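You operate a simulated robot arm through the tools that you are given. There is no shell and no other tool. Be economical: measure what you need, move in short steps, check, and stop when the job is done.

The job below is to be done with a simulated two-armed robot. You get a single attempt, and the scene is never put back.

TASK
On the narrow walkway over the locker, fold the green cloth in half, so that it is half as long.

Only the result counts: the job must be done as asked and must still hold three seconds after the hand-in. Knocking over, shifting, dropping, spilling or breaking anything else fails it. Flat cloth is picked up by pressing the open fingertips on it (5 to 10 N) and closing them slowly along it; thin cloth reads only 2 to 8 mm in the jaws.

THE ROBOT
Two 7-joint arms with two-finger parallel grippers on one trunk, on a base that drives. Base frame: it is fixed to the floor where the robot stands at the start and does not move with it; the origin is under the middle of the robot, x ahead of it, y to its left, z up. Lengths are in mm, angles in degrees, forces in N, time in s.
The left shoulder is at the start at [60, 143, 901], the right one opposite. Places, roughly: narrow walkway over the locker [500, -500, 800]. Payload 1.57 kg a hand.
The TCP of each hand is the grasp point between the finger pads, 30 mm short of the fingertips. In the tool frame z runs along the fingers and y along their closing line. Largest opening 110 mm; finger width 24, thickness 12; the body of the gripper, 48 by 112 mm, starts 78 mm behind the TCP.
Orientation is told as [roll, pitch, yaw] about the base's x, y, z axes, in that order, counted from this pose: with the fingers straight down and closing along the base's y, the tool's x points along the base's -x, its y along +y and its z along -z.

THE INTERFACE
- The arms move only by the tool send_rows. It takes "left_targets", "right_targets" or both (then of equal length, played together; a hand with none holds still); each is text: rows parted by semicolons, each of 7 numbers parted by spaces: the shift along the base's x, y, z in mm, then the turn, a rotation vector about the base's x, y, z in degrees, then the gripper command, from -1 (fully open) to 1 (shut), values between in proportion. In form: dx dy dz rx ry rz fingers; .... A call has 1 to 10 rows; each row is the pose to reach, as a shift and turn from the pose commanded when the call began. Each row takes 0.2 s and may step no farther than 50 mm and 8.6 degrees from the row before; otherwise, or with a gripper value out of range, the whole call is refused. Where a pose cannot be reached the arm comes as near as it can. A force on the tool above 40 N (or 10 N above the force at the start of the call, whichever is more), or a blocked arm, ends the call early, and 0.2 s more pass. Each finger travels about 45 mm/s and halts on what it meets, pressing with about 41 N; the grip force reading is that of the motor and also rises with nothing between the fingers. The clock runs only during rows and for 0.2 s after the last one: add rows that repeat a pose to give the fingers time. The reply holds the time, the measured pose of the TCP, the force on the tool along the base axes, the opening and the grip force, in the units named above and with some noise, and new pictures: "pictures" is both (left out), scene, wrist or none (wrist: the cameras of the hands that moved).
- Cameras (640 x 400 px; columns grow to the right, rows downward): "scene" is now at [41.1, -9.4, 1504.2]; the picture's right is [-0.14, -0.99, 0.00], its down [-0.81, 0.11, -0.58] and it looks along [0.57, -0.08, -0.82] (base axes); focal length 265 px, centre (320, 200). "left" rides on the left gripper at [70, -16, -141] in its tool frame; the picture's right is [0.23, 0.97, 0.00], its down [-0.86, 0.20, -0.48] and it looks along [-0.47, 0.11, 0.88] (tool axes); focal length 222 px, centre (320, 200). "right" rides on the right gripper at [70, 16, -141] in its tool frame; the picture's right is [-0.23, 0.97, 0.00], its down [-0.85, -0.20, -0.48] and it looks along [-0.47, -0.11, 0.88] (tool axes); focal length 222 px, centre (320, 200). There is no depth. A picture from a camera that has moved, and an enlarged one, comes with that camera's place and axes in the base frame and with its lens.
- move_column(by): slides the trunk up (or, below 0, down) by that many mm; the arms and the scene camera ride with it, the base frame stays. It gives what a move gives, with no picture.
- drive_base(legs): drives the robot by 1 to 6 legs, each [ahead, left, turn to the left] in mm, mm and degrees, along the robot's own axes; the way and the turn of a leg run together, so that a leg with both is an arc; at most 1500 mm and 180 degrees a leg. The arms and the cameras ride along, it lands a little off, and it stops where it bumps. It gives what a move gives, and a new picture of the scene camera.
- pan_tilt(pan, tilt): turns the head with the scene camera to pan (to the left, within 86 degrees either way) and tilt (down, from -29 to 69), counted from straight ahead of the robot. It gives what a move gives, and a new picture of the scene camera.
- zoom(camera, box): a new picture of the part [left, top, right, bottom] of that camera's present view, enlarged. No time passes.
- hand_in(): hands the job in; it is judged then, once.

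Work in short steps. Places have to be worked out from the pictures, the camera data and where the tool is seen: move nearer, look again, correct. Check each grasp and each placing, and mend what went wrong. You have 120 turns and 260 pictures in all, those below and enlarged ones among them. Open the grippers and draw the arms clear of the work before you hand the job in, unless the task says otherwise; then end with one line.

The tools are called after "Emit:" by a JSON object that holds its "method" and its "body". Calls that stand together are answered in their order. send_rows: Moves the arms, as the interface text tells. Its arguments: {"type":"object","properties":{"left_targets":{"type":"string"},"right_targets":{"type":"string"},"pictures":{"type":"string","enum":["both","scene","wrist","none"]}},"required":[]} The other tools are called the same way: move_column (by) slides the trunk up or down; drive_base (legs) drives the base; pan_tilt (pan, tilt) turns the head that bears the scene camera; zoom (camera, box) takes an enlarged picture of a part of a camera's view; hand_in () hands the job in.

At the start:

```text
clock: 0.0
left_tool_pos: [514.3, 272.8, 1034.0]
left_tcp_rot: [-0.1, 0.0, 0.0]
left_contact_force: [0.5, -0.1, 0.8]
left_opening: 110.0
left_gripper_force: 0.0
right_tool_pos: [490.9, -247.6, 1011.5]
right_tcp_rot: [-0.1, -0.1, -0.1]
right_contact_force: [-0.3, -0.7, 0.2]
right_opening: 110.1
right_gripper_force: 0.0
trunk travel left (down, up): [-500.0, 90.0]
robot x, y, heading: [-0.3, -0.9, 0.1]
head pan, tilt: [-7.8, 54.7]
```

scene: 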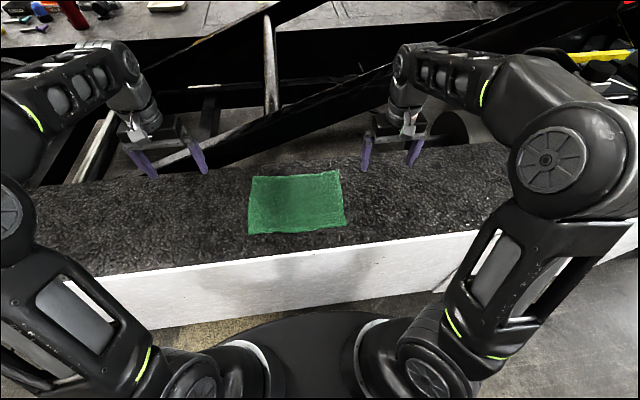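
right: 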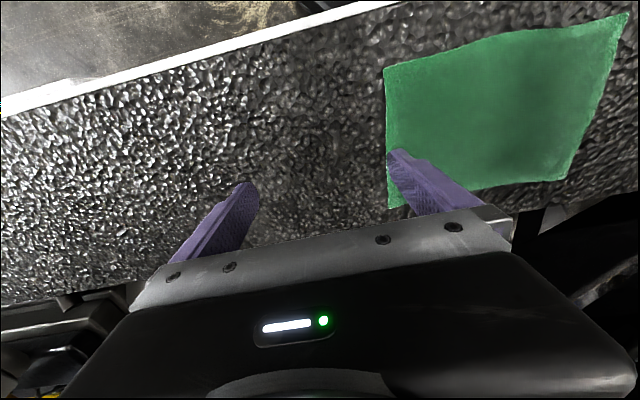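
left: 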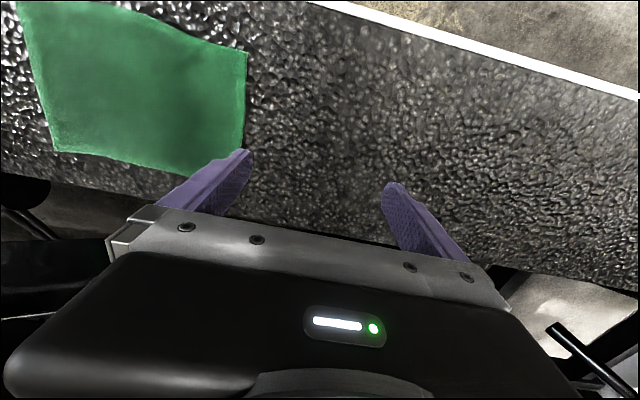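

The green cloth lies at about (570, 0), but the walkway is named near (500, -500). I pan right to see whether there is another surface or cloth.

Emit:
{"method": "pan_tilt", "body": {"pan": -50, "tilt": 50}}

Emit:
{"method": "pan_tilt", "body": {"pan": -5, "tilt": 60}}

```text
clock: 1.1
left_tool_pos: [514.9, 273.4, 1035.5]
left_tcp_rot: [0.0, 0.0, -0.1]
left_contact_force: [0.0, 0.0, 0.4]
left_opening: 110.0
left_gripper_force: 0.0
right_tool_pos: [491.9, -247.6, 1010.6]
right_tcp_rot: [-0.1, 0.0, 0.1]
right_contact_force: [0.7, 0.5, 0.4]
right_opening: 109.9
right_gripper_force: 0.1
trunk travel left (down, up): [-500.0, 90.0]
robot x, y, heading: [-0.1, 2.7, -0.1]
head pan, tilt: [-50.0, 50.0]
camera scene: at [18.9, -58.5, 1510.3], right [-0.77, -0.64, 0.0], down [-0.49, 0.59, -0.64], along [0.41, -0.49, -0.77], focal length 265 px, centre (320, 200)
```

scene: 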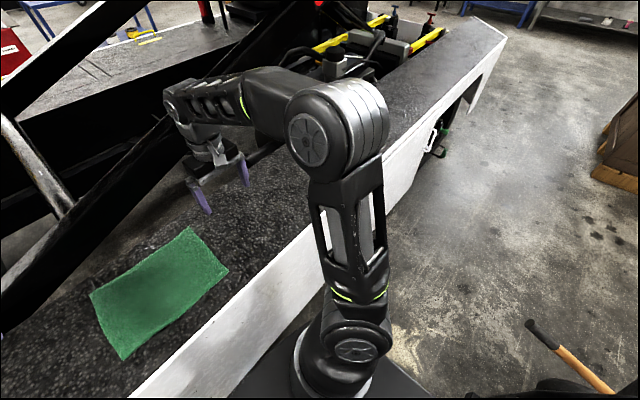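

```text
clock: 2.2
left_tool_pos: [514.7, 274.0, 1034.9]
left_tcp_rot: [0.0, 0.0, 0.0]
left_contact_force: [-1.1, 0.1, 0.1]
left_opening: 110.1
left_gripper_force: 0.1
right_tool_pos: [490.8, -247.6, 1011.9]
right_tcp_rot: [0.1, 0.0, 0.1]
right_contact_force: [-0.9, -0.4, 0.0]
right_opening: 109.9
right_gripper_force: 0.0
trunk travel left (down, up): [-500.0, 90.0]
robot x, y, heading: [-0.1, 0.9, 0.0]
head pan, tilt: [-5.0, 60.0]
camera scene: at [35.8, -5.5, 1497.8], right [-0.09, -1.0, 0.0], down [-0.86, 0.08, -0.5], along [0.5, -0.04, -0.87], focal length 265 px, centre (320, 200)
```

scene: 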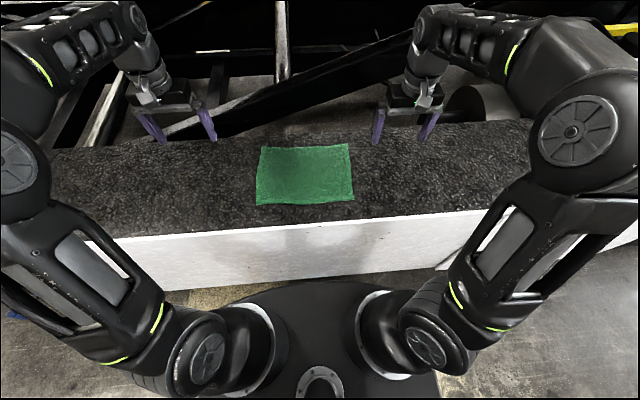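

There is only one cloth, on the grit-topped walkway in front of me. I zoom in to locate its corners.

Emit:
{"method": "zoom", "body": {"camera": "scene", "box": [240, 120, 368, 220]}}

```text
4.00 times, centred on (304, 170) of scene
camera zoom: at [35.8, -5.5, 1497.8], right [-0.09, -1.0, 0.0], down [-0.86, 0.08, -0.5], along [0.5, -0.04, -0.87], focal length 1058 px, centre (384, 320)
```

zoom: 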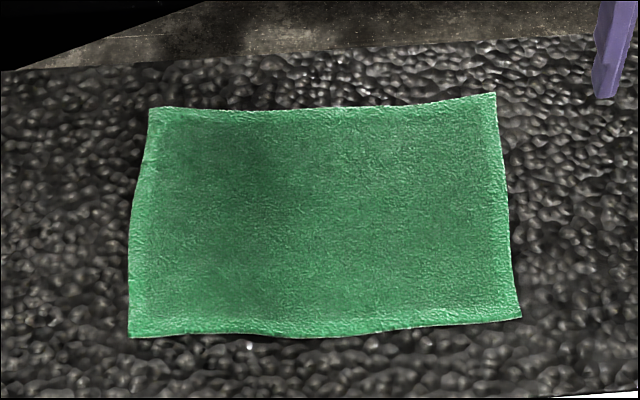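

From the scene and wrist views together, the cloth's surface is at z≈797. Its corners are about (431,-142), (655,-154), (668,145) and (440,156), so the long side is ~300 mm along y. I plan to pinch the two right corners, right hand far and left hand near, and carry that edge over the left one. First I shift the base 75 mm left so the right hand can reach the end position.

Emit:
{"method": "drive_base", "body": {"legs": [[0, 75, 0]]}}

```text
clock: 3.2
left_tool_pos: [515.1, 349.6, 1035.1]
left_tcp_rot: [-0.1, 0.0, 0.0]
left_contact_force: [0.4, 0.7, -0.1]
left_opening: 110.3
left_gripper_force: 0.0
right_tool_pos: [490.2, -173.7, 1012.3]
right_tcp_rot: [0.0, 0.0, 0.0]
right_contact_force: [0.0, 0.1, 0.4]
right_opening: 109.9
right_gripper_force: 0.0
trunk travel left (down, up): [-500.0, 90.0]
robot x, y, heading: [0.1, 76.6, 0.2]
head pan, tilt: [-5.0, 60.0]
camera scene: at [35.8, 70.9, 1497.8], right [-0.09, -1.0, 0.0], down [-0.86, 0.08, -0.5], along [0.5, -0.04, -0.87], focal length 265 px, centre (320, 200)
```

scene: 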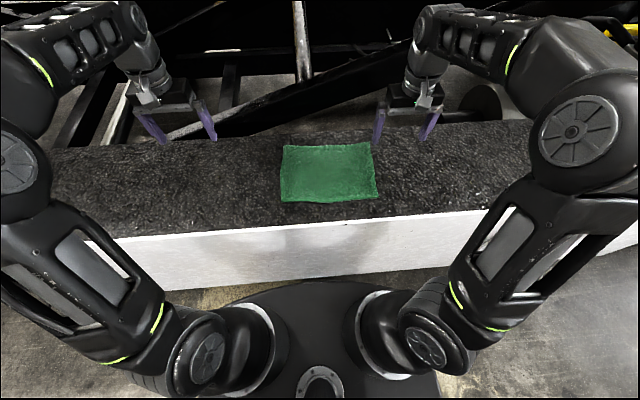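

I move the right hand towards a point above the far right corner, staying high, and watch the diagonal bar behind it.

Emit:
{"method": "send_rows", "body": {"right_targets": "35 15 0 0 0 0 -0.5; 70 30 0 0 0 0 0; 105 45 -20 0 0 0 0.27; 140 56 -40 0 0 0 0.27"}}

```text
clock: 4.2
left_tool_pos: [516.8, 348.6, 1035.3]
left_tcp_rot: [0.0, 0.1, -0.2]
left_contact_force: [0.2, 0.2, -0.2]
left_opening: 109.8
left_gripper_force: 0.1
right_tool_pos: [631.2, -116.6, 969.8]
right_tcp_rot: [0.1, 0.0, -0.1]
right_contact_force: [1.5, -0.2, -0.2]
right_opening: 40.1
right_gripper_force: 0.1
trunk travel left (down, up): [-500.0, 90.0]
robot x, y, heading: [-0.7, 74.6, -0.2]
head pan, tilt: [-5.0, 60.0]
camera scene: at [36.9, 69.3, 1497.7], right [-0.09, -1.0, 0.0], down [-0.86, 0.08, -0.5], along [0.5, -0.04, -0.87], focal length 265 px, centre (320, 200)
camera right: at [561.0, -101.2, 1112.0], right [0.23, 0.97, 0.0], down [0.85, -0.2, 0.48], along [0.47, -0.11, -0.88], focal length 222 px, centre (320, 200)
```

scene: 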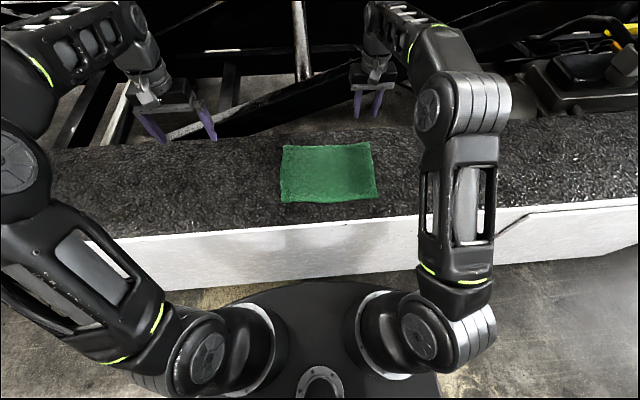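
right: 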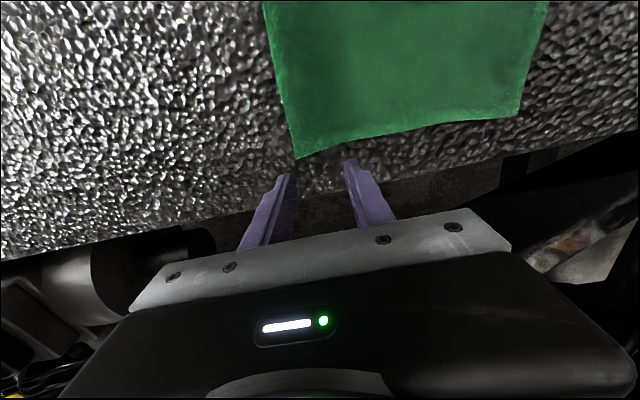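

The far corner is confirmed at (653,-157). I lower the right hand to just above the cloth and start bringing the left hand across at height.

Emit:
{"method": "send_rows", "body": {"right_targets": "0 1 -30 0 0 0 0.27; 0 2 -60 0 0 0 0.27; 0 2 -90 0 0 0 0.27; 0 2 -105 0 0 0 0.27; 0 2 -105 0 0 0 0.27", "left_targets": "-12 -45 0 0 0 0 -0.7; -24 -90 0 0 0 0 -0.4; -36 -135 0 0 0 0 0; -48 -180 0 0 0 0 0.27; -58 -225 0 0 0 0 0.27"}}

```text
clock: 5.5
left_tool_pos: [457.8, 122.3, 1033.4]
left_tcp_rot: [0.1, 0.0, 0.0]
left_contact_force: [-0.1, -0.6, -0.6]
left_opening: 40.1
left_gripper_force: 0.2
right_tool_pos: [630.5, -115.5, 866.7]
right_tcp_rot: [0.1, 0.1, 0.1]
right_contact_force: [0.8, 0.5, 0.4]
right_opening: 40.3
right_gripper_force: 0.0
trunk travel left (down, up): [-500.0, 90.0]
robot x, y, heading: [-0.1, 75.3, -0.0]
head pan, tilt: [-5.0, 60.0]
camera scene: at [35.9, 68.4, 1497.8], right [-0.09, -1.0, 0.0], down [-0.86, 0.08, -0.5], along [0.5, -0.04, -0.87], focal length 265 px, centre (320, 200)
camera right: at [559.7, -99.8, 1008.7], right [0.23, 0.97, 0.0], down [0.85, -0.2, 0.48], along [0.47, -0.11, -0.88], focal length 222 px, centre (320, 200)
camera left: at [387.3, 106.8, 1176.8], right [-0.23, 0.97, 0.0], down [0.86, 0.2, 0.48], along [0.47, 0.11, -0.88], focal length 222 px, centre (320, 200)
```

scene: 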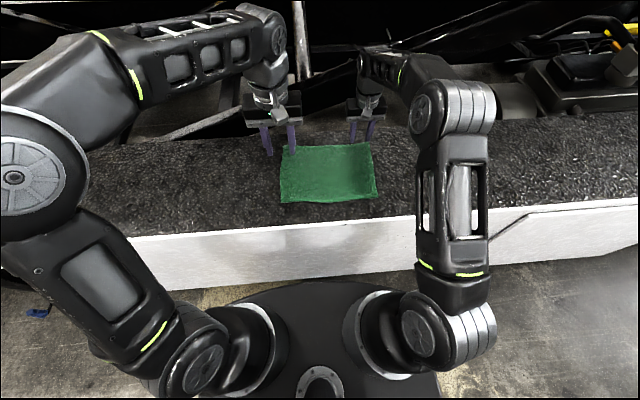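
right: 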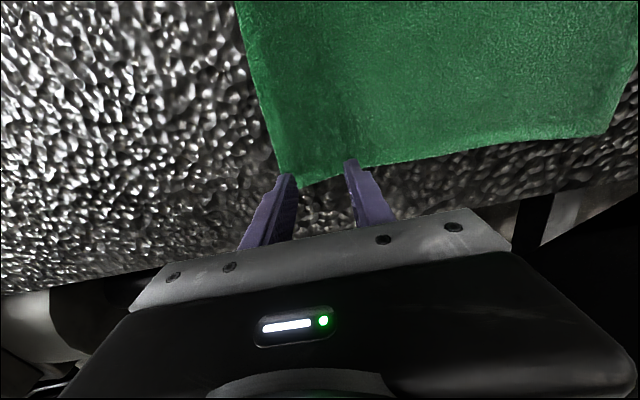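
left: 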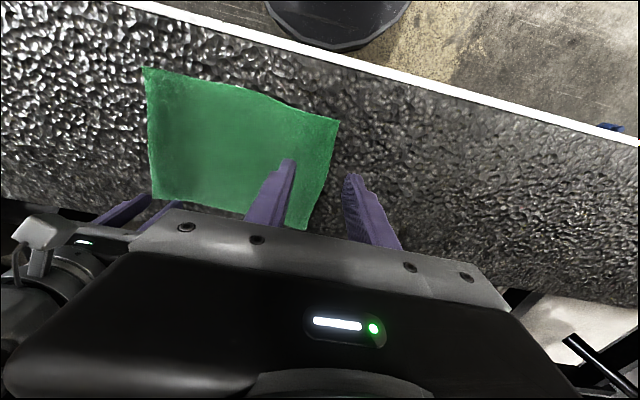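

Clearances are fine. I bring the left hand on to the near right corner, keeping it high at first.

Emit:
{"method": "send_rows", "body": {"left_targets": "0 -45 0 0 0 0 0.27; 0 -90 0 0 0 0 0.27; 0 -135 -10 0 0 0 0.27; 0 -180 -40 0 0 0 0.27; 0 -215 -80 0 0 0 0.27; 0 -232 -120 0 0 0 0.27; 0 -232 -150 0 0 0 0.27; 0 -232 -165 0 0 0 0.27"}}

```text
refused: row 4 steps farther than a row can; nothing moved
```

The row was too long, so I shorten the steps.

Emit:
{"method": "send_rows", "body": {"left_targets": "0 -45 0 0 0 0 0.27; 0 -90 0 0 0 0 0.27; 0 -135 -10 0 0 0 0.27; 0 -170 -35 0 0 0 0.27; 0 -200 -65 0 0 0 0.27; 0 -222 -105 0 0 0 0.27; 0 -232 -145 0 0 0 0.27; 0 -232 -165 0 0 0 0.27; 0 -232 -165 0 0 0 0.27"}}

```text
clock: 7.5
left_tool_pos: [456.2, -108.6, 870.8]
left_tcp_rot: [0.0, 0.0, -0.2]
left_contact_force: [0.0, 0.6, 1.1]
left_opening: 40.3
left_gripper_force: 0.1
right_tool_pos: [630.1, -112.7, 867.7]
right_tcp_rot: [0.0, -0.1, 0.0]
right_contact_force: [-0.9, 0.4, -0.3]
right_opening: 40.4
right_gripper_force: 0.0
trunk travel left (down, up): [-500.0, 90.0]
robot x, y, heading: [-2.2, 77.2, -0.1]
head pan, tilt: [-5.0, 60.0]
camera scene: at [35.4, 69.9, 1497.8], right [-0.09, -1.0, 0.0], down [-0.86, 0.08, -0.5], along [0.5, -0.04, -0.87], focal length 265 px, centre (320, 200)
camera left: at [386.4, -125.2, 1012.8], right [-0.22, 0.97, 0.0], down [0.86, 0.2, 0.48], along [0.47, 0.11, -0.88], focal length 222 px, centre (320, 200)
```

scene: 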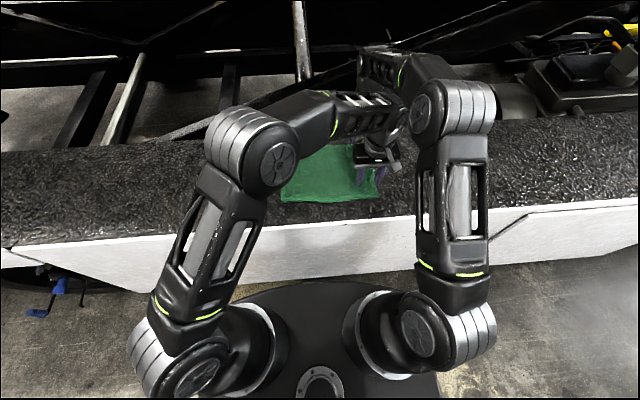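
left: 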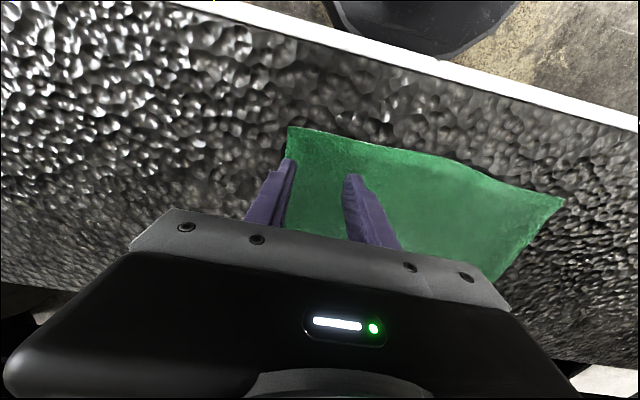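

Both hands straddle points just inside the right edge. I lower both near contact, in small steps.

Emit:
{"method": "send_rows", "body": {"right_targets": "0 -4 -12 0 0 0 0.27; 0 -4 -22 0 0 0 0.27; 0 -4 -30 0 0 0 0.27; 0 -4 -34 0 0 0 0.27; 0 -4 -37 0 0 0 0.27; 0 -4 -37 0 0 0 0.27", "left_targets": "0 -2 -12 0 0 0 0.27; 0 -2 -22 0 0 0 0.27; 0 -2 -30 0 0 0 0.27; 0 -2 -36 0 0 0 0.27; 0 -2 -40 0 0 0 0.27; 0 -2 -40 0 0 0 0.27", "pictures": "wrist"}}

```text
clock: 8.8
left_tool_pos: [457.3, -110.3, 832.8]
left_tcp_rot: [-0.2, -0.3, -0.1]
left_contact_force: [4.5, 0.4, 13.6]
left_opening: 40.0
left_gripper_force: 0.0
right_tool_pos: [630.2, -118.7, 832.6]
right_tcp_rot: [0.1, -0.3, 0.0]
right_contact_force: [-2.0, -1.6, 21.5]
right_opening: 40.0
right_gripper_force: 0.1
trunk travel left (down, up): [-500.0, 90.0]
robot x, y, heading: [-0.5, 73.5, -0.2]
head pan, tilt: [-5.0, 60.0]
camera right: at [558.8, -103.3, 974.7], right [0.23, 0.97, 0.0], down [0.85, -0.2, 0.48], along [0.47, -0.11, -0.88], focal length 222 px, centre (320, 200)
camera left: at [386.7, -126.3, 975.1], right [-0.23, 0.97, 0.0], down [0.85, 0.2, 0.48], along [0.47, 0.11, -0.88], focal length 222 px, centre (320, 200)
```

right: 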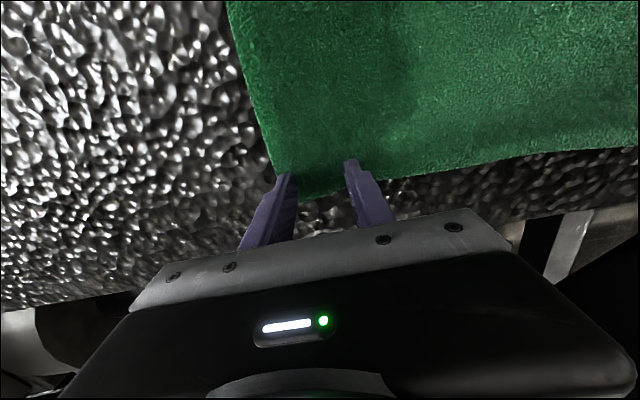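
left: 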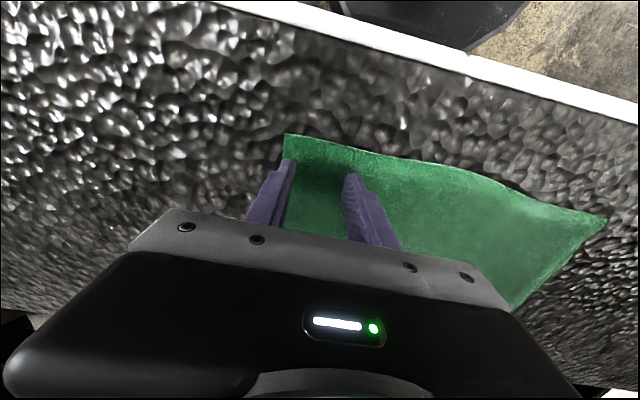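

Contact is at TCP z≈833, so the surface is ~803. The forces are a bit high (14 and 21 N), so I ease up slightly before closing.

Emit:
{"method": "send_rows", "body": {"right_targets": "0 0 1.2 0 0 0 0.27; 0 0 1.2 0 0 0 0.27", "left_targets": "0 0 0.7 0 0 0 0.27; 0 0 0.7 0 0 0 0.27", "pictures": "none"}}

```text
clock: 9.4
left_tool_pos: [456.6, -111.9, 832.7]
left_tcp_rot: [-0.3, -0.2, -0.1]
left_contact_force: [8.7, -1.6, 20.7]
left_opening: 40.2
left_gripper_force: 0.0
right_tool_pos: [630.0, -118.8, 832.7]
right_tcp_rot: [-0.1, -0.3, 0.0]
right_contact_force: [0.7, -1.6, 21.6]
right_opening: 40.0
right_gripper_force: 0.1
trunk travel left (down, up): [-500.0, 90.0]
robot x, y, heading: [2.4, 73.2, -0.1]
head pan, tilt: [-5.0, 60.0]
```

The forces are still about 21 N on each hand. I ease up another step.

Emit:
{"method": "send_rows", "body": {"right_targets": "0 0 1.5 0 0 0 0.27; 0 0 1.5 0 0 0 0.27", "left_targets": "-1 0 1.8 0 0 0 0.27; -1 0 1.8 0 0 0 0.27", "pictures": "none"}}

```text
clock: 10.1
left_tool_pos: [456.6, -110.8, 832.5]
left_tcp_rot: [-0.1, -0.1, 0.0]
left_contact_force: [11.7, -2.8, 12.8]
left_opening: 40.2
left_gripper_force: 0.1
right_tool_pos: [630.0, -119.3, 833.4]
right_tcp_rot: [0.0, -0.1, 0.1]
right_contact_force: [2.9, -2.8, 18.6]
right_opening: 40.1
right_gripper_force: 0.0
trunk travel left (down, up): [-500.0, 90.0]
robot x, y, heading: [2.9, 75.8, 0.1]
head pan, tilt: [-5.0, 60.0]
```

Emit:
{"method": "send_rows", "body": {"right_targets": "0 0 1.5 0 0 0 0.27; 0 0 1.5 0 0 0 0.27", "left_targets": "-2 0 0.8 0 0 0 0.27; -2 0 0.8 0 0 0 0.27", "pictures": "none"}}

```text
clock: 10.7
left_tool_pos: [454.7, -111.0, 832.7]
left_tcp_rot: [0.0, 0.0, 0.0]
left_contact_force: [10.4, -2.2, 10.4]
left_opening: 39.9
left_gripper_force: 0.1
right_tool_pos: [629.0, -118.2, 833.5]
right_tcp_rot: [0.0, 0.1, 0.0]
right_contact_force: [4.2, -1.0, 10.6]
right_opening: 40.1
right_gripper_force: 0.0
trunk travel left (down, up): [-500.0, 90.0]
robot x, y, heading: [1.6, 78.6, 0.2]
head pan, tilt: [-5.0, 60.0]
```

Both hands now press with about 10 N. I close the fingers slowly along the cloth.

Emit:
{"method": "send_rows", "body": {"right_targets": "0 0 0.3 0 0 0 0.34; 0 0 0.3 0 0 0 0.41; 0 0 0.3 0 0 0 0.48; 0 0 0.3 0 0 0 0.55; 0 0 0.3 0 0 0 0.63; 0 0 0.3 0 0 0 0.71; 0 0 0.3 0 0 0 0.8; 0 0 0.3 0 0 0 0.9; 0 0 0.3 0 0 0 1; 0 0 0.3 0 0 0 1", "left_targets": "-1 0 0.3 0 0 0 0.34; -1 0 0.3 0 0 0 0.41; -1 0 0.3 0 0 0 0.48; -1 0 0.3 0 0 0 0.55; -1 0 0.3 0 0 0 0.63; -1 0 0.3 0 0 0 0.71; -1 0 0.3 0 0 0 0.8; -1 0 0.3 0 0 0 0.9; -1 0 0.3 0 0 0 1; -1 0 0.3 0 0 0 1", "pictures": "wrist"}}

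```text
clock: 12.8
left_tool_pos: [453.5, -110.9, 833.8]
left_tcp_rot: [0.0, -0.1, 0.0]
left_contact_force: [-0.7, 0.1, 5.0]
left_opening: 7.3
left_gripper_force: 26.3
right_tool_pos: [630.7, -118.1, 834.3]
right_tcp_rot: [0.0, -0.1, 0.1]
right_contact_force: [-0.6, 0.1, 2.4]
right_opening: 7.3
right_gripper_force: 26.7
trunk travel left (down, up): [-500.0, 90.0]
robot x, y, heading: [-1.4, 72.6, 0.3]
head pan, tilt: [-5.0, 60.0]
camera right: at [559.4, -103.4, 976.4], right [0.23, 0.97, 0.0], down [0.85, -0.2, 0.48], along [0.47, -0.11, -0.88], focal length 222 px, centre (320, 200)
camera left: at [383.4, -126.6, 976.0], right [-0.23, 0.97, 0.0], down [0.86, 0.2, 0.48], along [0.47, 0.11, -0.88], focal length 222 px, centre (320, 200)
```

right: 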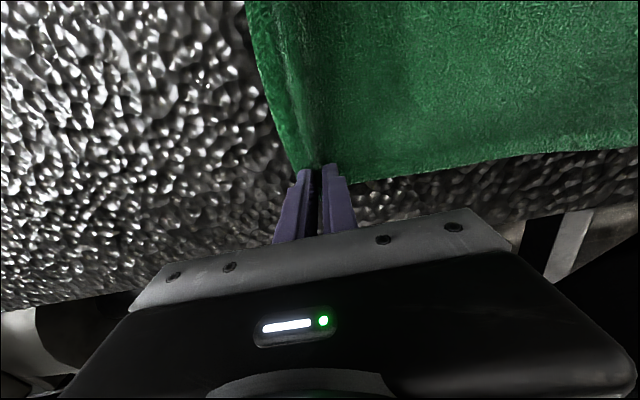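
left: 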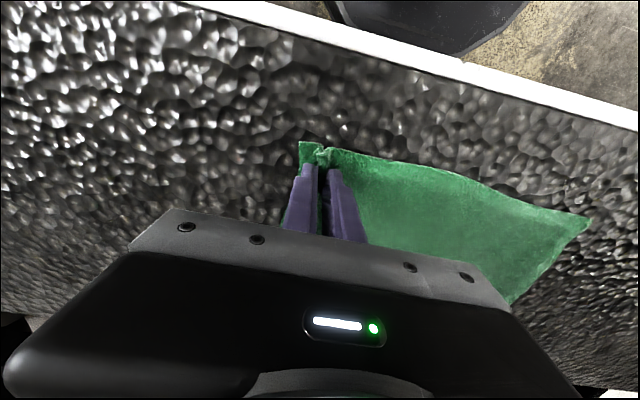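

Both grips read 7.3 mm with the cloth gathered between the fingers. I lift both hands together along an arc towards the left, tilting the fingers gradually towards +y so the edge flap ends up outward.

Emit:
{"method": "send_rows", "body": {"right_targets": "0 5 14 0 0 0 1; 0 12 28 0 0 0 1; 0 18 39 3 0 0 1; 0 24 50 6 0 0 1; 0 32 60 9 0 0 1; 0 41 69 12 0 0 1; 0 53 78 15 0 0 1; 0 66 85 18 0 0 1; 0 79 89 21 0 0 1; 0 93 92 24 0 0 1", "left_targets": "0 5 14 0 0 0 1; 0 12 28 0 0 0 1; 0 18 39 3 0 0 1; 0 24 50 6 0 0 1; 0 32 60 9 0 0 1; 0 41 69 12 0 0 1; 0 53 78 15 0 0 1; 0 66 85 18 0 0 1; 0 79 89 21 0 0 1; 0 93 92 24 0 0 1"}}

```text
clock: 15.1
left_tool_pos: [455.4, -23.5, 923.0]
left_tcp_rot: [22.6, 0.1, 0.0]
left_contact_force: [1.0, 0.3, 0.1]
left_opening: 5.2
left_gripper_force: 25.5
left hand out of reach, approached as far as the arm can: row 10
right_tool_pos: [632.2, -25.0, 927.2]
right_tcp_rot: [24.1, -0.1, -0.1]
right_contact_force: [-0.5, 0.8, 0.2]
right_opening: 6.9
right_gripper_force: 26.3
trunk travel left (down, up): [-500.0, 90.0]
robot x, y, heading: [0.1, 76.0, 0.2]
head pan, tilt: [-5.0, 60.0]
camera scene: at [36.4, 69.7, 1497.8], right [-0.09, -1.0, 0.0], down [-0.86, 0.08, -0.5], along [0.5, -0.04, -0.87], focal length 265 px, centre (320, 200)
camera right: at [560.6, -69.0, 1063.3], right [0.23, 0.89, 0.4], down [0.85, -0.38, 0.36], along [0.47, 0.26, -0.85], focal length 222 px, centre (320, 200)
camera left: at [384.4, -92.2, 1048.6], right [-0.23, 0.9, 0.37], down [0.86, 0.0, 0.52], along [0.46, 0.44, -0.77], focal length 222 px, centre (320, 200)
```

scene: 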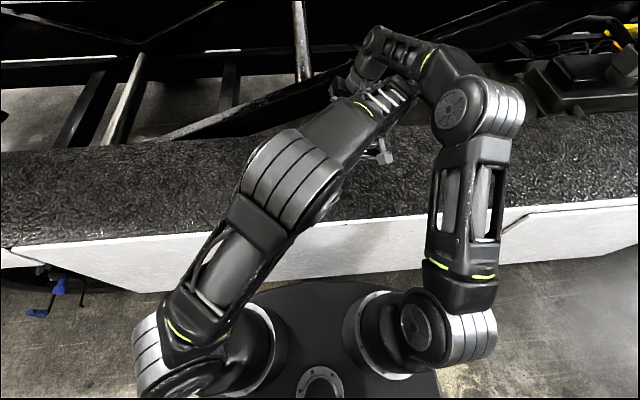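
right: 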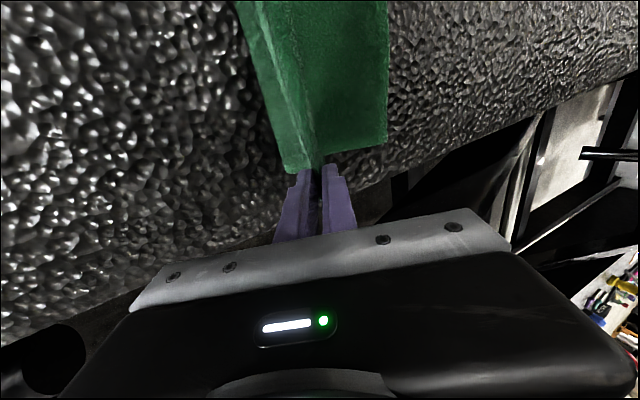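
left: 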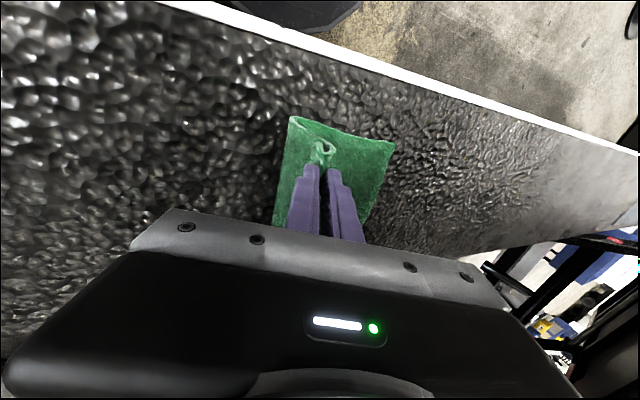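

The left hand hit its tilt limit at about 22°, so I keep that tilt for both hands. The left edge has crept slightly right, to far corner y≈124 and near corner y≈146. I continue the arc down towards the left, with pictures.

Emit:
{"method": "send_rows", "body": {"right_targets": "0 11 -1 0 0 0 1; 0 22 -4 0 0 0 1; 0 33 -8 0 0 0 1; 0 44 -13 0 0 0 1; 0 54 -20 0 0 0 1; 0 63 -29 0 0 0 1; 0 70 -40 0 0 0 1; 0 75 -52 0 0 0 1", "left_targets": "0 12 -1 -2 0 0 1; 0 24 -4 -2 0 0 1; 0 36 -8 -2 0 0 1; 0 48 -13 -2 0 0 1; 0 59 -20 -2 0 0 1; 0 69 -29 -2 0 0 1; 0 78 -40 -2 0 0 1; 0 86 -52 -2 0 0 1"}}

```text
clock: 16.9
left_tool_pos: [452.8, 60.5, 872.4]
left_tcp_rot: [22.0, 0.0, 0.0]
left_contact_force: [2.2, 0.1, -0.3]
left_opening: 5.1
left_gripper_force: 25.0
right_tool_pos: [630.5, 48.3, 873.0]
right_tcp_rot: [24.1, 0.0, 0.0]
right_contact_force: [-1.3, -0.6, -0.4]
right_opening: 6.8
right_gripper_force: 26.8
trunk travel left (down, up): [-500.0, 90.0]
robot x, y, heading: [-0.9, 72.8, -0.0]
head pan, tilt: [-5.0, 60.0]
camera scene: at [36.1, 69.3, 1497.8], right [-0.09, -1.0, 0.0], down [-0.86, 0.08, -0.5], along [0.5, -0.04, -0.87], focal length 265 px, centre (320, 200)
camera right: at [560.3, 5.9, 1010.0], right [0.23, 0.89, 0.4], down [0.85, -0.38, 0.36], along [0.47, 0.26, -0.85], focal length 222 px, centre (320, 200)
camera left: at [383.1, -6.5, 998.2], right [-0.23, 0.9, 0.36], down [0.86, 0.01, 0.52], along [0.47, 0.43, -0.77], focal length 222 px, centre (320, 200)
```

scene: 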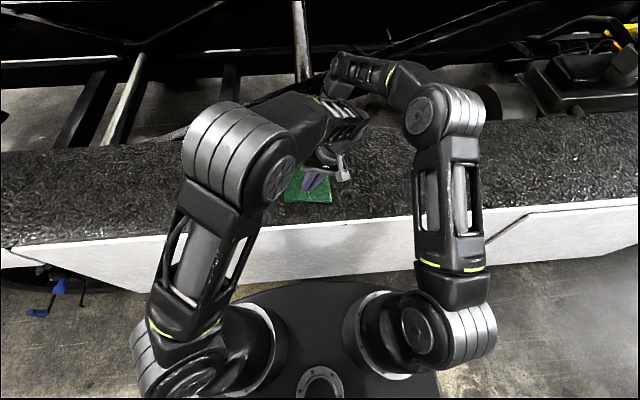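
right: 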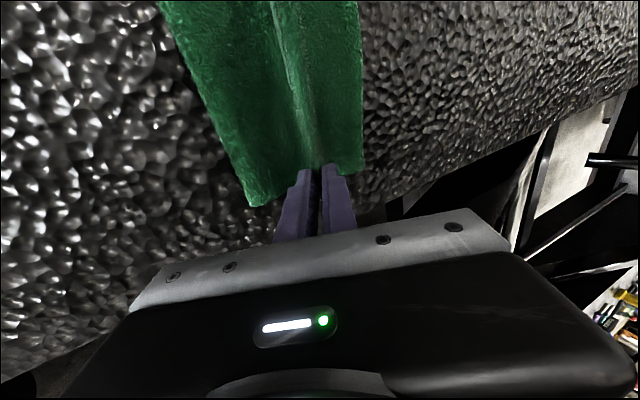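
left: 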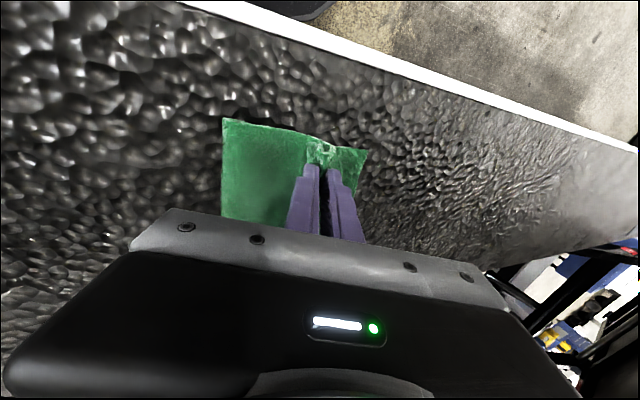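

The fold line sits at y≈-2 on both sides, and the bottom edge is at y≈141 (near) and y≈128 (far). I lower both hands to the surface while moving a bit further left.

Emit:
{"method": "send_rows", "body": {"right_targets": "0 5 -10 0 0 0 1; 0 10 -18 0 0 0 1; 0 14 -25 0 0 0 1; 0 17 -31 0 0 0 1; 0 19 -35 0 0 0 1; 0 20 -38 0 0 0 1; 0 20 -38 0 0 0 1", "left_targets": "0 5 -10 0 0 0 1; 0 10 -18 0 0 0 1; 0 14 -25 0 0 0 1; 0 17 -31 0 0 0 1; 0 19 -35 0 0 0 1; 0 20 -38 0 0 0 1; 0 20 -38 0 0 0 1", "pictures": "wrist"}}

```text
clock: 18.5
left_tool_pos: [452.7, 77.3, 839.4]
left_tcp_rot: [21.7, -0.5, -0.2]
left_contact_force: [-4.6, -0.9, 21.3]
left_opening: 5.1
left_gripper_force: 25.5
right_tool_pos: [629.8, 68.1, 837.8]
right_tcp_rot: [24.0, -0.3, -0.1]
right_contact_force: [-2.0, -4.3, 8.5]
right_opening: 7.1
right_gripper_force: 26.6
trunk travel left (down, up): [-500.0, 90.0]
robot x, y, heading: [1.6, 73.6, -0.2]
head pan, tilt: [-5.0, 60.0]
stopped in row 7 (left hand): the force on the tool passed its limit (the readings are from after the stop); the commanded pose is now the measured one
camera right: at [558.3, 24.4, 975.2], right [0.23, 0.89, 0.4], down [0.85, -0.38, 0.36], along [0.47, 0.26, -0.84], focal length 222 px, centre (320, 200)
camera left: at [382.2, 11.0, 964.8], right [-0.23, 0.91, 0.36], down [0.85, 0.0, 0.53], along [0.48, 0.42, -0.77], focal length 222 px, centre (320, 200)
```

right: 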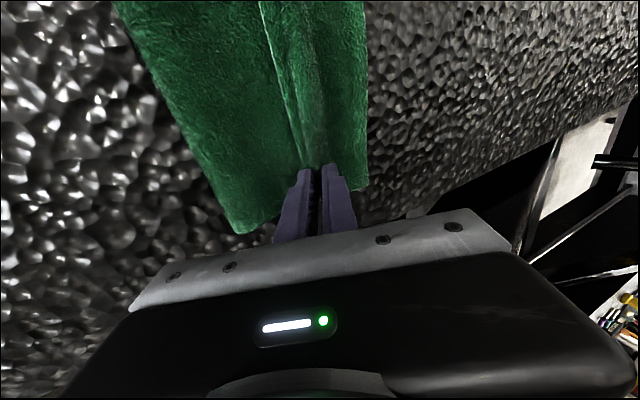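
left: 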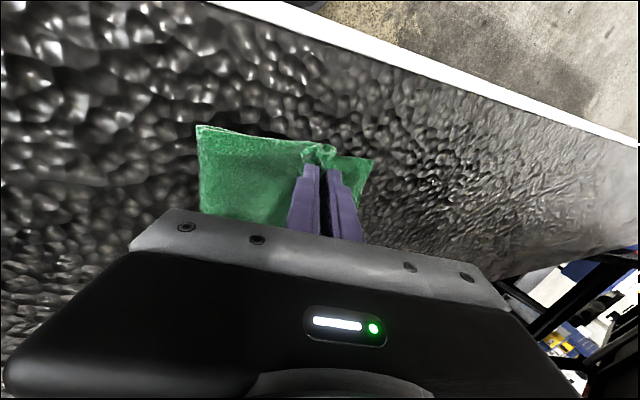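

The hands touch down with tips at y≈88 (left) and y≈80 (right). I ease up 2 mm, open the fingers and draw away to look.

Emit:
{"method": "send_rows", "body": {"right_targets": "0 0 2 0 0 0 1; 0 0 3 0 0 0 0.8; 0 0 3 0 0 0 0.6; 0 0 3 0 0 0 0.5; 0 -4 14 0 0 0 0.4; 0 -12 34 0 0 0 0.3; 0 -24 64 0 0 0 0.27; 0 -40 104 0 0 0 0.27", "left_targets": "0 0 2 0 0 0 1; 0 0 3 0 0 0 0.8; 0 0 3 0 0 0 0.6; 0 0 3 0 0 0 0.5; 0 -4 14 0 0 0 0.4; 0 -12 34 0 0 0 0.3; 0 -24 64 0 0 0 0.27; 0 -30 104 0 0 0 0.27"}}

```text
clock: 20.3
left_tool_pos: [454.7, 50.1, 940.8]
left_tcp_rot: [21.8, -0.4, -0.2]
left_contact_force: [-0.1, 0.2, -0.7]
left_opening: 40.1
left_gripper_force: 0.0
right_tool_pos: [630.4, 26.5, 940.7]
right_tcp_rot: [24.1, 0.0, -0.2]
right_contact_force: [-0.2, -0.2, -0.5]
right_opening: 40.2
right_gripper_force: 0.0
trunk travel left (down, up): [-500.0, 90.0]
robot x, y, heading: [1.6, 73.0, -0.1]
head pan, tilt: [-5.0, 60.0]
camera scene: at [35.0, 69.0, 1497.7], right [-0.09, -1.0, 0.0], down [-0.86, 0.08, -0.5], along [0.5, -0.04, -0.87], focal length 265 px, centre (320, 200)
camera right: at [559.0, -16.2, 1077.1], right [0.23, 0.89, 0.4], down [0.85, -0.38, 0.36], along [0.47, 0.26, -0.85], focal length 222 px, centre (320, 200)
camera left: at [383.4, -17.4, 1066.1], right [-0.23, 0.91, 0.36], down [0.85, 0.0, 0.52], along [0.47, 0.42, -0.77], focal length 222 px, centre (320, 200)
```

scene: 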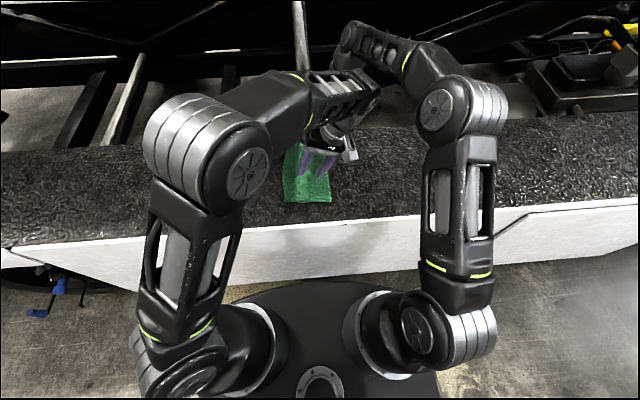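
right: 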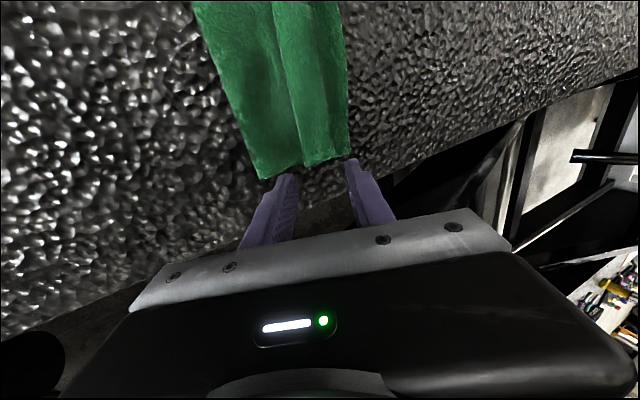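
left: 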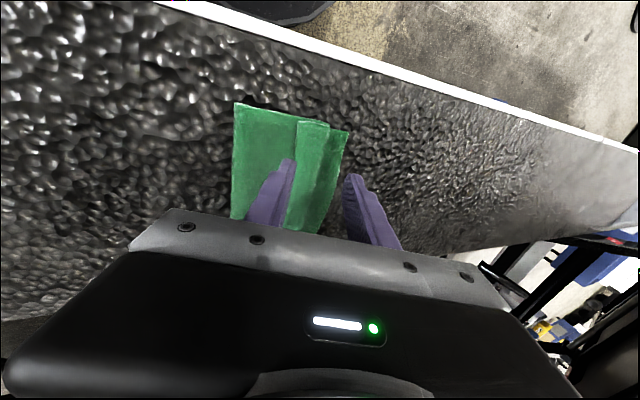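

The flap stayed folded back on top of the upper layer, as I feared. I clear the hands sideways and untilt them to inspect it.

Emit:
{"method": "send_rows", "body": {"right_targets": "0 -20 30 -8 0 0 0.27; 0 -50 60 -16 0 0 0.27; 0 -90 70 -24 0 0 0.27; 0 -130 70 -24 0 0 0.27; 0 -170 70 -24 0 0 0.27; 0 -210 70 -24 0 0 0.27", "left_targets": "0 20 30 -8 0 0 0.27; 0 50 60 -16 0 0 0.27; 0 90 70 -21.8 0 0 0.27; 0 130 70 -21.8 0 0 0.27; 0 170 70 -21.8 0 0 0.27; 0 210 70 -21.8 0 0 0.27", "pictures": "both"}}

Emit:
{"method": "zoom", "body": {"camera": "scene", "box": [260, 120, 388, 220]}}

```text
clock: 21.7
left_tool_pos: [455.9, 261.0, 1010.7]
left_tcp_rot: [-0.2, -0.1, -0.1]
left_contact_force: [-0.8, 1.2, -0.1]
left_opening: 40.2
left_gripper_force: 0.0
right_tool_pos: [619.1, -140.1, 1021.8]
right_tcp_rot: [-0.2, -1.5, 0.2]
right_contact_force: [-0.1, 0.8, 0.1]
right_opening: 40.1
right_gripper_force: 0.1
right hand out of reach, approached as far as the arm can: row 3, 4, 5, 6
trunk travel left (down, up): [-500.0, 90.0]
robot x, y, heading: [-4.7, 73.1, -0.2]
head pan, tilt: [-5.0, 60.0]
camera scene: at [37.1, 72.5, 1497.7], right [-0.09, -1.0, 0.0], down [-0.86, 0.07, -0.5], along [0.5, -0.05, -0.87], focal length 265 px, centre (320, 200)
camera right: at [545.1, -124.4, 1162.1], right [0.22, 0.97, 0.0], down [0.84, -0.2, 0.5], along [0.49, -0.11, -0.87], focal length 222 px, centre (320, 200)
camera left: at [385.1, 246.1, 1151.8], right [-0.23, 0.97, 0.0], down [0.85, 0.2, 0.48], along [0.47, 0.1, -0.88], focal length 222 px, centre (320, 200)
```

scene: 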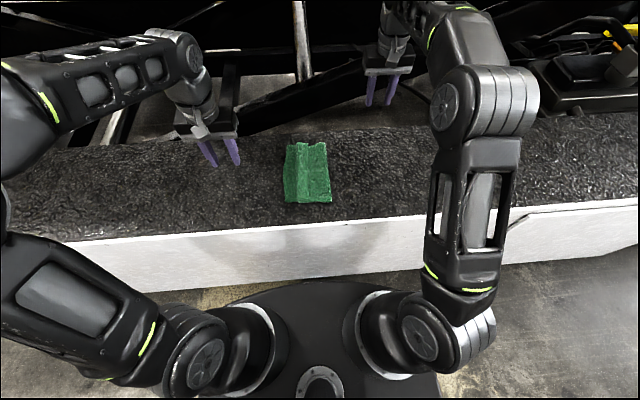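
right: 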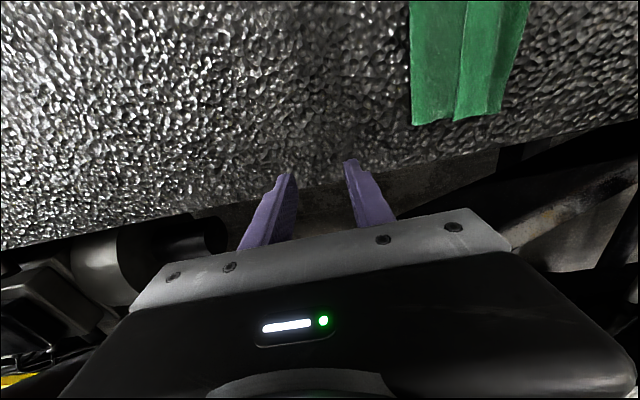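
left: 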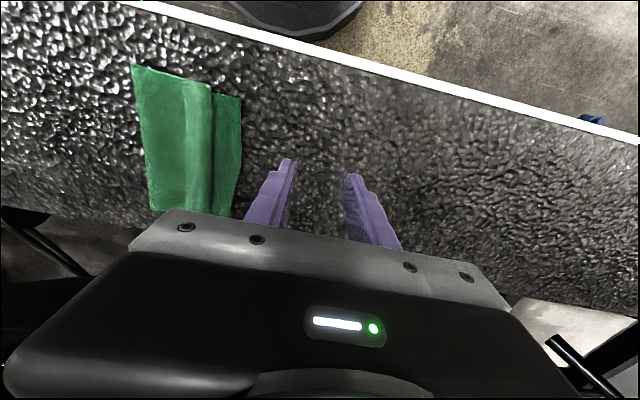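

```text
4.00 times, centred on (324, 170) of scene
camera zoom: at [37.1, 72.5, 1497.7], right [-0.09, -1.0, 0.0], down [-0.86, 0.07, -0.5], along [0.5, -0.05, -0.87], focal length 1058 px, centre (304, 320)
```

zoom: 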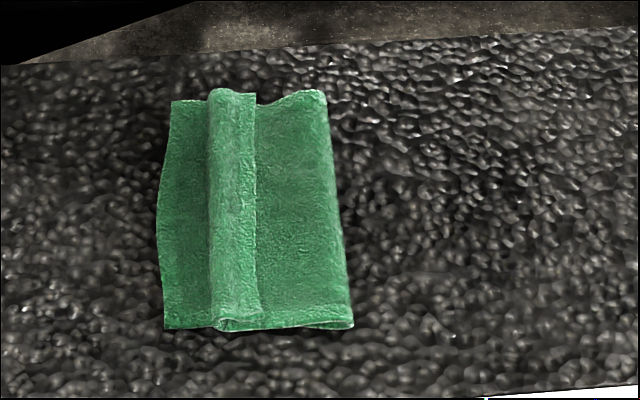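

The fold is clean apart from a ~37 mm flap folded back on top. Its free edge is at y≈55–66 and the crease is at y≈92–99; unfolding it should bring the edges together (137 against 141). I will pinch the flap's free edge with the fingers closing along x and flip it over, so I turn both hands 90° while they are clear.

Emit:
{"method": "send_rows", "body": {"right_targets": "0 0 -8 0 0 8.5 0.27; 0 0 -16 0 0 17 0.3; 0 0 -24 0 0 25.5 0.35; 0 0 -32 0 0 34 0.4; 0 0 -40 0 0 42.5 0.45; 0 0 -48 0 0 51 0.45; 0 0 -56 0 0 59.5 0.45; 0 0 -60 0 0 68 0.45; 0 0 -60 0 0 76.5 0.45; 0 0 -60 0 0 85 0.45", "left_targets": "0 0 -8 0 0 -8.5 0.27; 0 0 -16 0 0 -17 0.3; 0 0 -24 0 0 -25.5 0.35; 0 0 -32 0 0 -34 0.4; 0 0 -40 0 0 -42.5 0.45; 0 0 -48 0 0 -51 0.45; 0 0 -56 0 0 -59.5 0.45; 0 0 -60 0 0 -68 0.45; 0 0 -60 0 0 -76.5 0.45; 0 0 -60 0 0 -85 0.45"}}

```text
clock: 23.9
left_tool_pos: [455.0, 258.1, 951.1]
left_tcp_rot: [0.0, -0.3, -85.4]
left_contact_force: [0.4, -0.3, -0.6]
left_opening: 30.7
left_gripper_force: 0.0
right_tool_pos: [618.6, -141.7, 960.5]
right_tcp_rot: [0.1, -0.1, 85.1]
right_contact_force: [-0.3, -0.4, -0.4]
right_opening: 30.2
right_gripper_force: 0.1
right hand out of reach, approached as far as the arm can: row 1
trunk travel left (down, up): [-500.0, 90.0]
robot x, y, heading: [-2.0, 74.0, -0.1]
head pan, tilt: [-5.0, 60.0]
camera scene: at [35.8, 69.0, 1497.8], right [-0.09, -1.0, 0.0], down [-0.86, 0.08, -0.5], along [0.5, -0.04, -0.87], focal length 265 px, centre (320, 200)
camera right: at [595.8, -211.1, 1102.4], right [-0.95, 0.31, 0.0], down [0.27, 0.83, 0.48], along [0.15, 0.46, -0.88], focal length 222 px, centre (320, 200)
camera left: at [433.2, 328.0, 1092.6], right [0.95, 0.31, 0.0], down [0.27, -0.83, 0.48], along [0.15, -0.46, -0.88], focal length 222 px, centre (320, 200)
```

scene: 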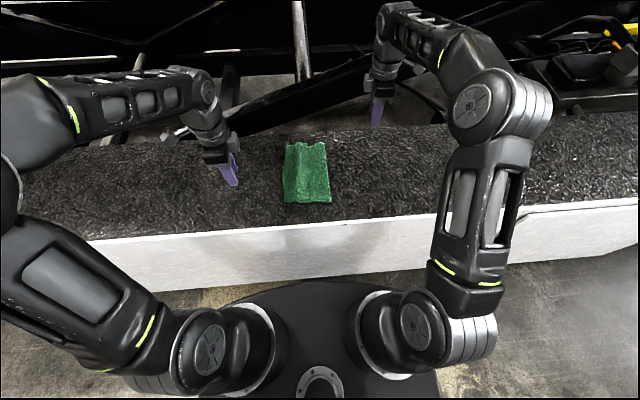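
right: 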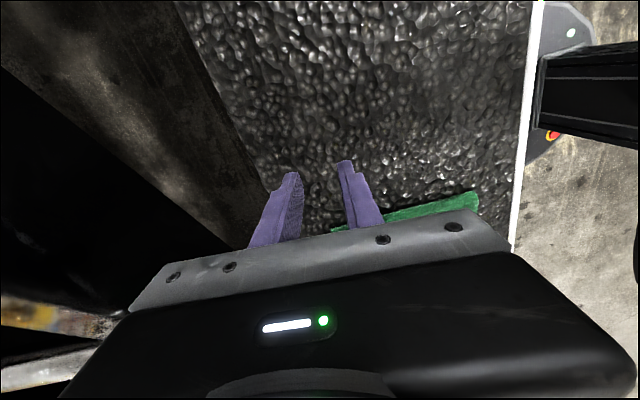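
left: 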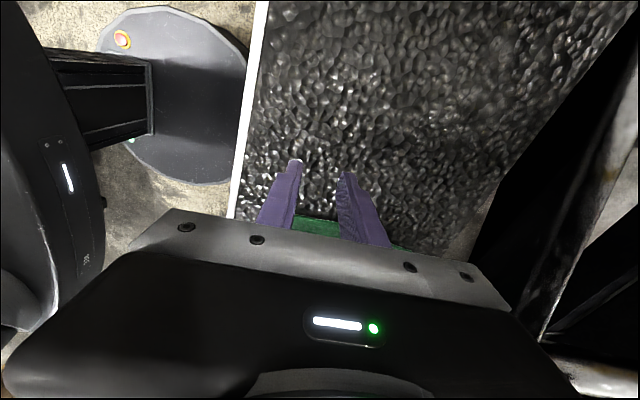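

Both hands are turned. I move them above the flap's free edge, left to (470,75) and right to (622,67), staying ~40 mm above the cloth.

Emit:
{"method": "send_rows", "body": {"right_targets": "0 42 -10 0 0 0 0.45; 1 84 -20 0 0 0 0.45; 2 126 -30 0 0 0 0.45; 3 168 -50 0 0 0 0.45; 3 200 -66 0 0 0 0.45; 3 209 -80 0 0 0 0.45; 3 209 -80 0 0 0 0.45", "left_targets": "3 -36 -10 0 0 0 0.45; 6 -72 -20 0 0 0 0.45; 9 -108 -30 0 0 0 0.45; 12 -144 -46 0 0 0 0.45; 15 -170 -60 0 0 0 0.45; 15 -183 -71 0 0 0 0.45; 15 -183 -71 0 0 0 0.45"}}

```text
clock: 25.5
left_tool_pos: [469.2, 75.7, 878.8]
left_tcp_rot: [-0.1, -0.4, -85.1]
left_contact_force: [0.6, -0.2, 0.7]
left_opening: 30.4
left_gripper_force: 0.1
right_tool_pos: [621.7, 67.2, 880.7]
right_tcp_rot: [0.1, -0.2, 84.9]
right_contact_force: [0.3, -0.2, -0.6]
right_opening: 29.9
right_gripper_force: 0.1
trunk travel left (down, up): [-500.0, 90.0]
robot x, y, heading: [1.4, 73.6, -0.0]
head pan, tilt: [-5.0, 60.0]
camera scene: at [35.7, 69.1, 1497.8], right [-0.09, -1.0, 0.0], down [-0.86, 0.08, -0.5], along [0.5, -0.04, -0.87], focal length 265 px, centre (320, 200)
camera right: at [598.4, -1.8, 1022.9], right [-0.95, 0.31, 0.0], down [0.27, 0.83, 0.48], along [0.15, 0.46, -0.88], focal length 222 px, centre (320, 200)
camera left: at [448.0, 144.5, 1021.2], right [0.95, 0.31, 0.0], down [0.27, -0.83, 0.48], along [0.15, -0.46, -0.88], focal length 222 px, centre (320, 200)
```

scene: 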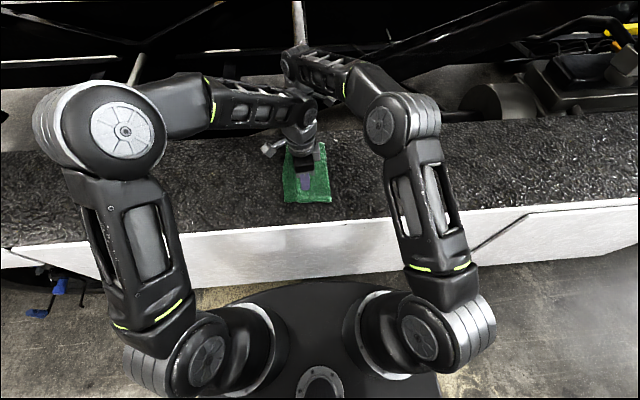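
right: 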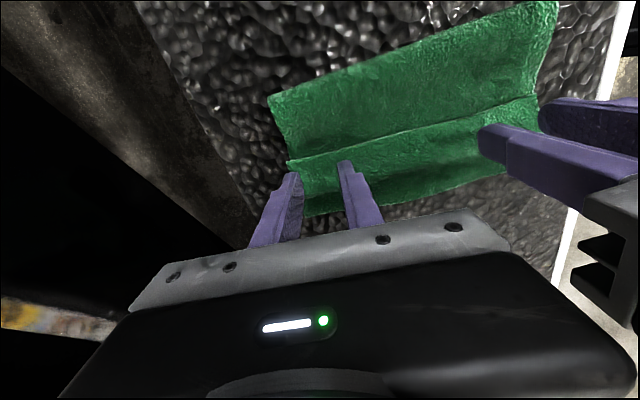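
left: 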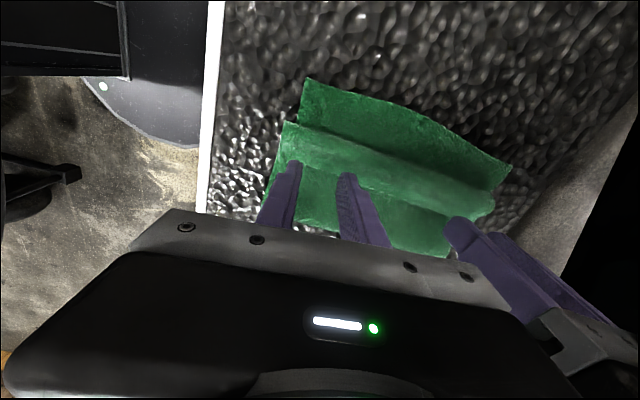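

The flap edge is at y≈64 (near) and y≈60 (far), so I nudge the right hand +4 in y. Then I lower both to light contact.

Emit:
{"method": "send_rows", "body": {"right_targets": "-3 4 -12 0 0 0 0.45; -3 4 -22 0 0 0 0.45; -3 4 -30 0 0 0 0.45; -3 4 -34 0 0 0 0.45; -3 4 -36 0 0 0 0.45; -3 4 -36 0 0 0 0.45", "left_targets": "0 0 -12 0 0 0 0.45; 0 0 -22 0 0 0 0.45; 0 0 -30 0 0 0 0.45; 0 0 -34 0 0 0 0.45; 0 0 -34 0 0 0 0.45; 0 0 -34 0 0 0 0.45", "pictures": "wrist"}}

```text
clock: 26.9
left_tool_pos: [471.1, 75.3, 845.5]
left_tcp_rot: [-0.1, -0.4, -85.1]
left_contact_force: [-0.4, -0.2, -0.3]
left_opening: 30.1
left_gripper_force: 0.0
right_tool_pos: [618.8, 72.3, 844.9]
right_tcp_rot: [0.1, -0.2, 84.9]
right_contact_force: [-0.1, 0.1, 0.2]
right_opening: 30.2
right_gripper_force: 0.1
trunk travel left (down, up): [-500.0, 90.0]
robot x, y, heading: [-1.0, 72.6, -0.3]
head pan, tilt: [-5.0, 60.0]
camera right: at [595.7, 1.7, 986.7], right [-0.95, 0.31, 0.0], down [0.27, 0.83, 0.48], along [0.15, 0.46, -0.88], focal length 222 px, centre (320, 200)
camera left: at [448.3, 145.1, 987.3], right [0.95, 0.31, 0.0], down [0.27, -0.83, 0.48], along [0.15, -0.46, -0.88], focal length 222 px, centre (320, 200)
```

right: 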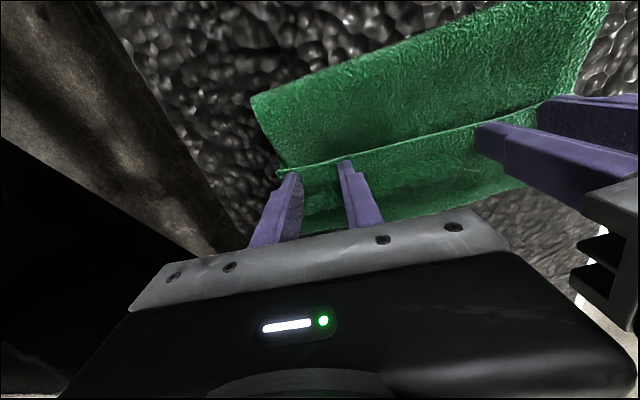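
left: 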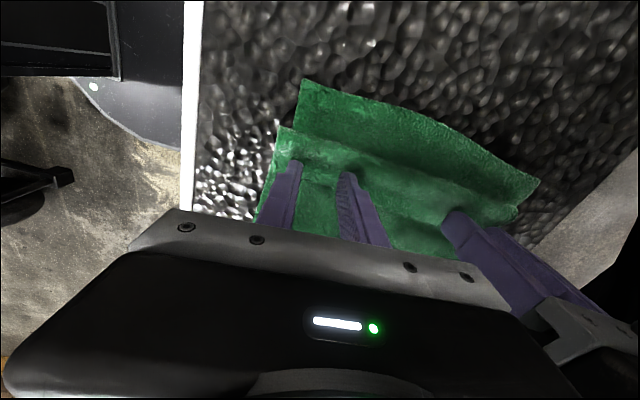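

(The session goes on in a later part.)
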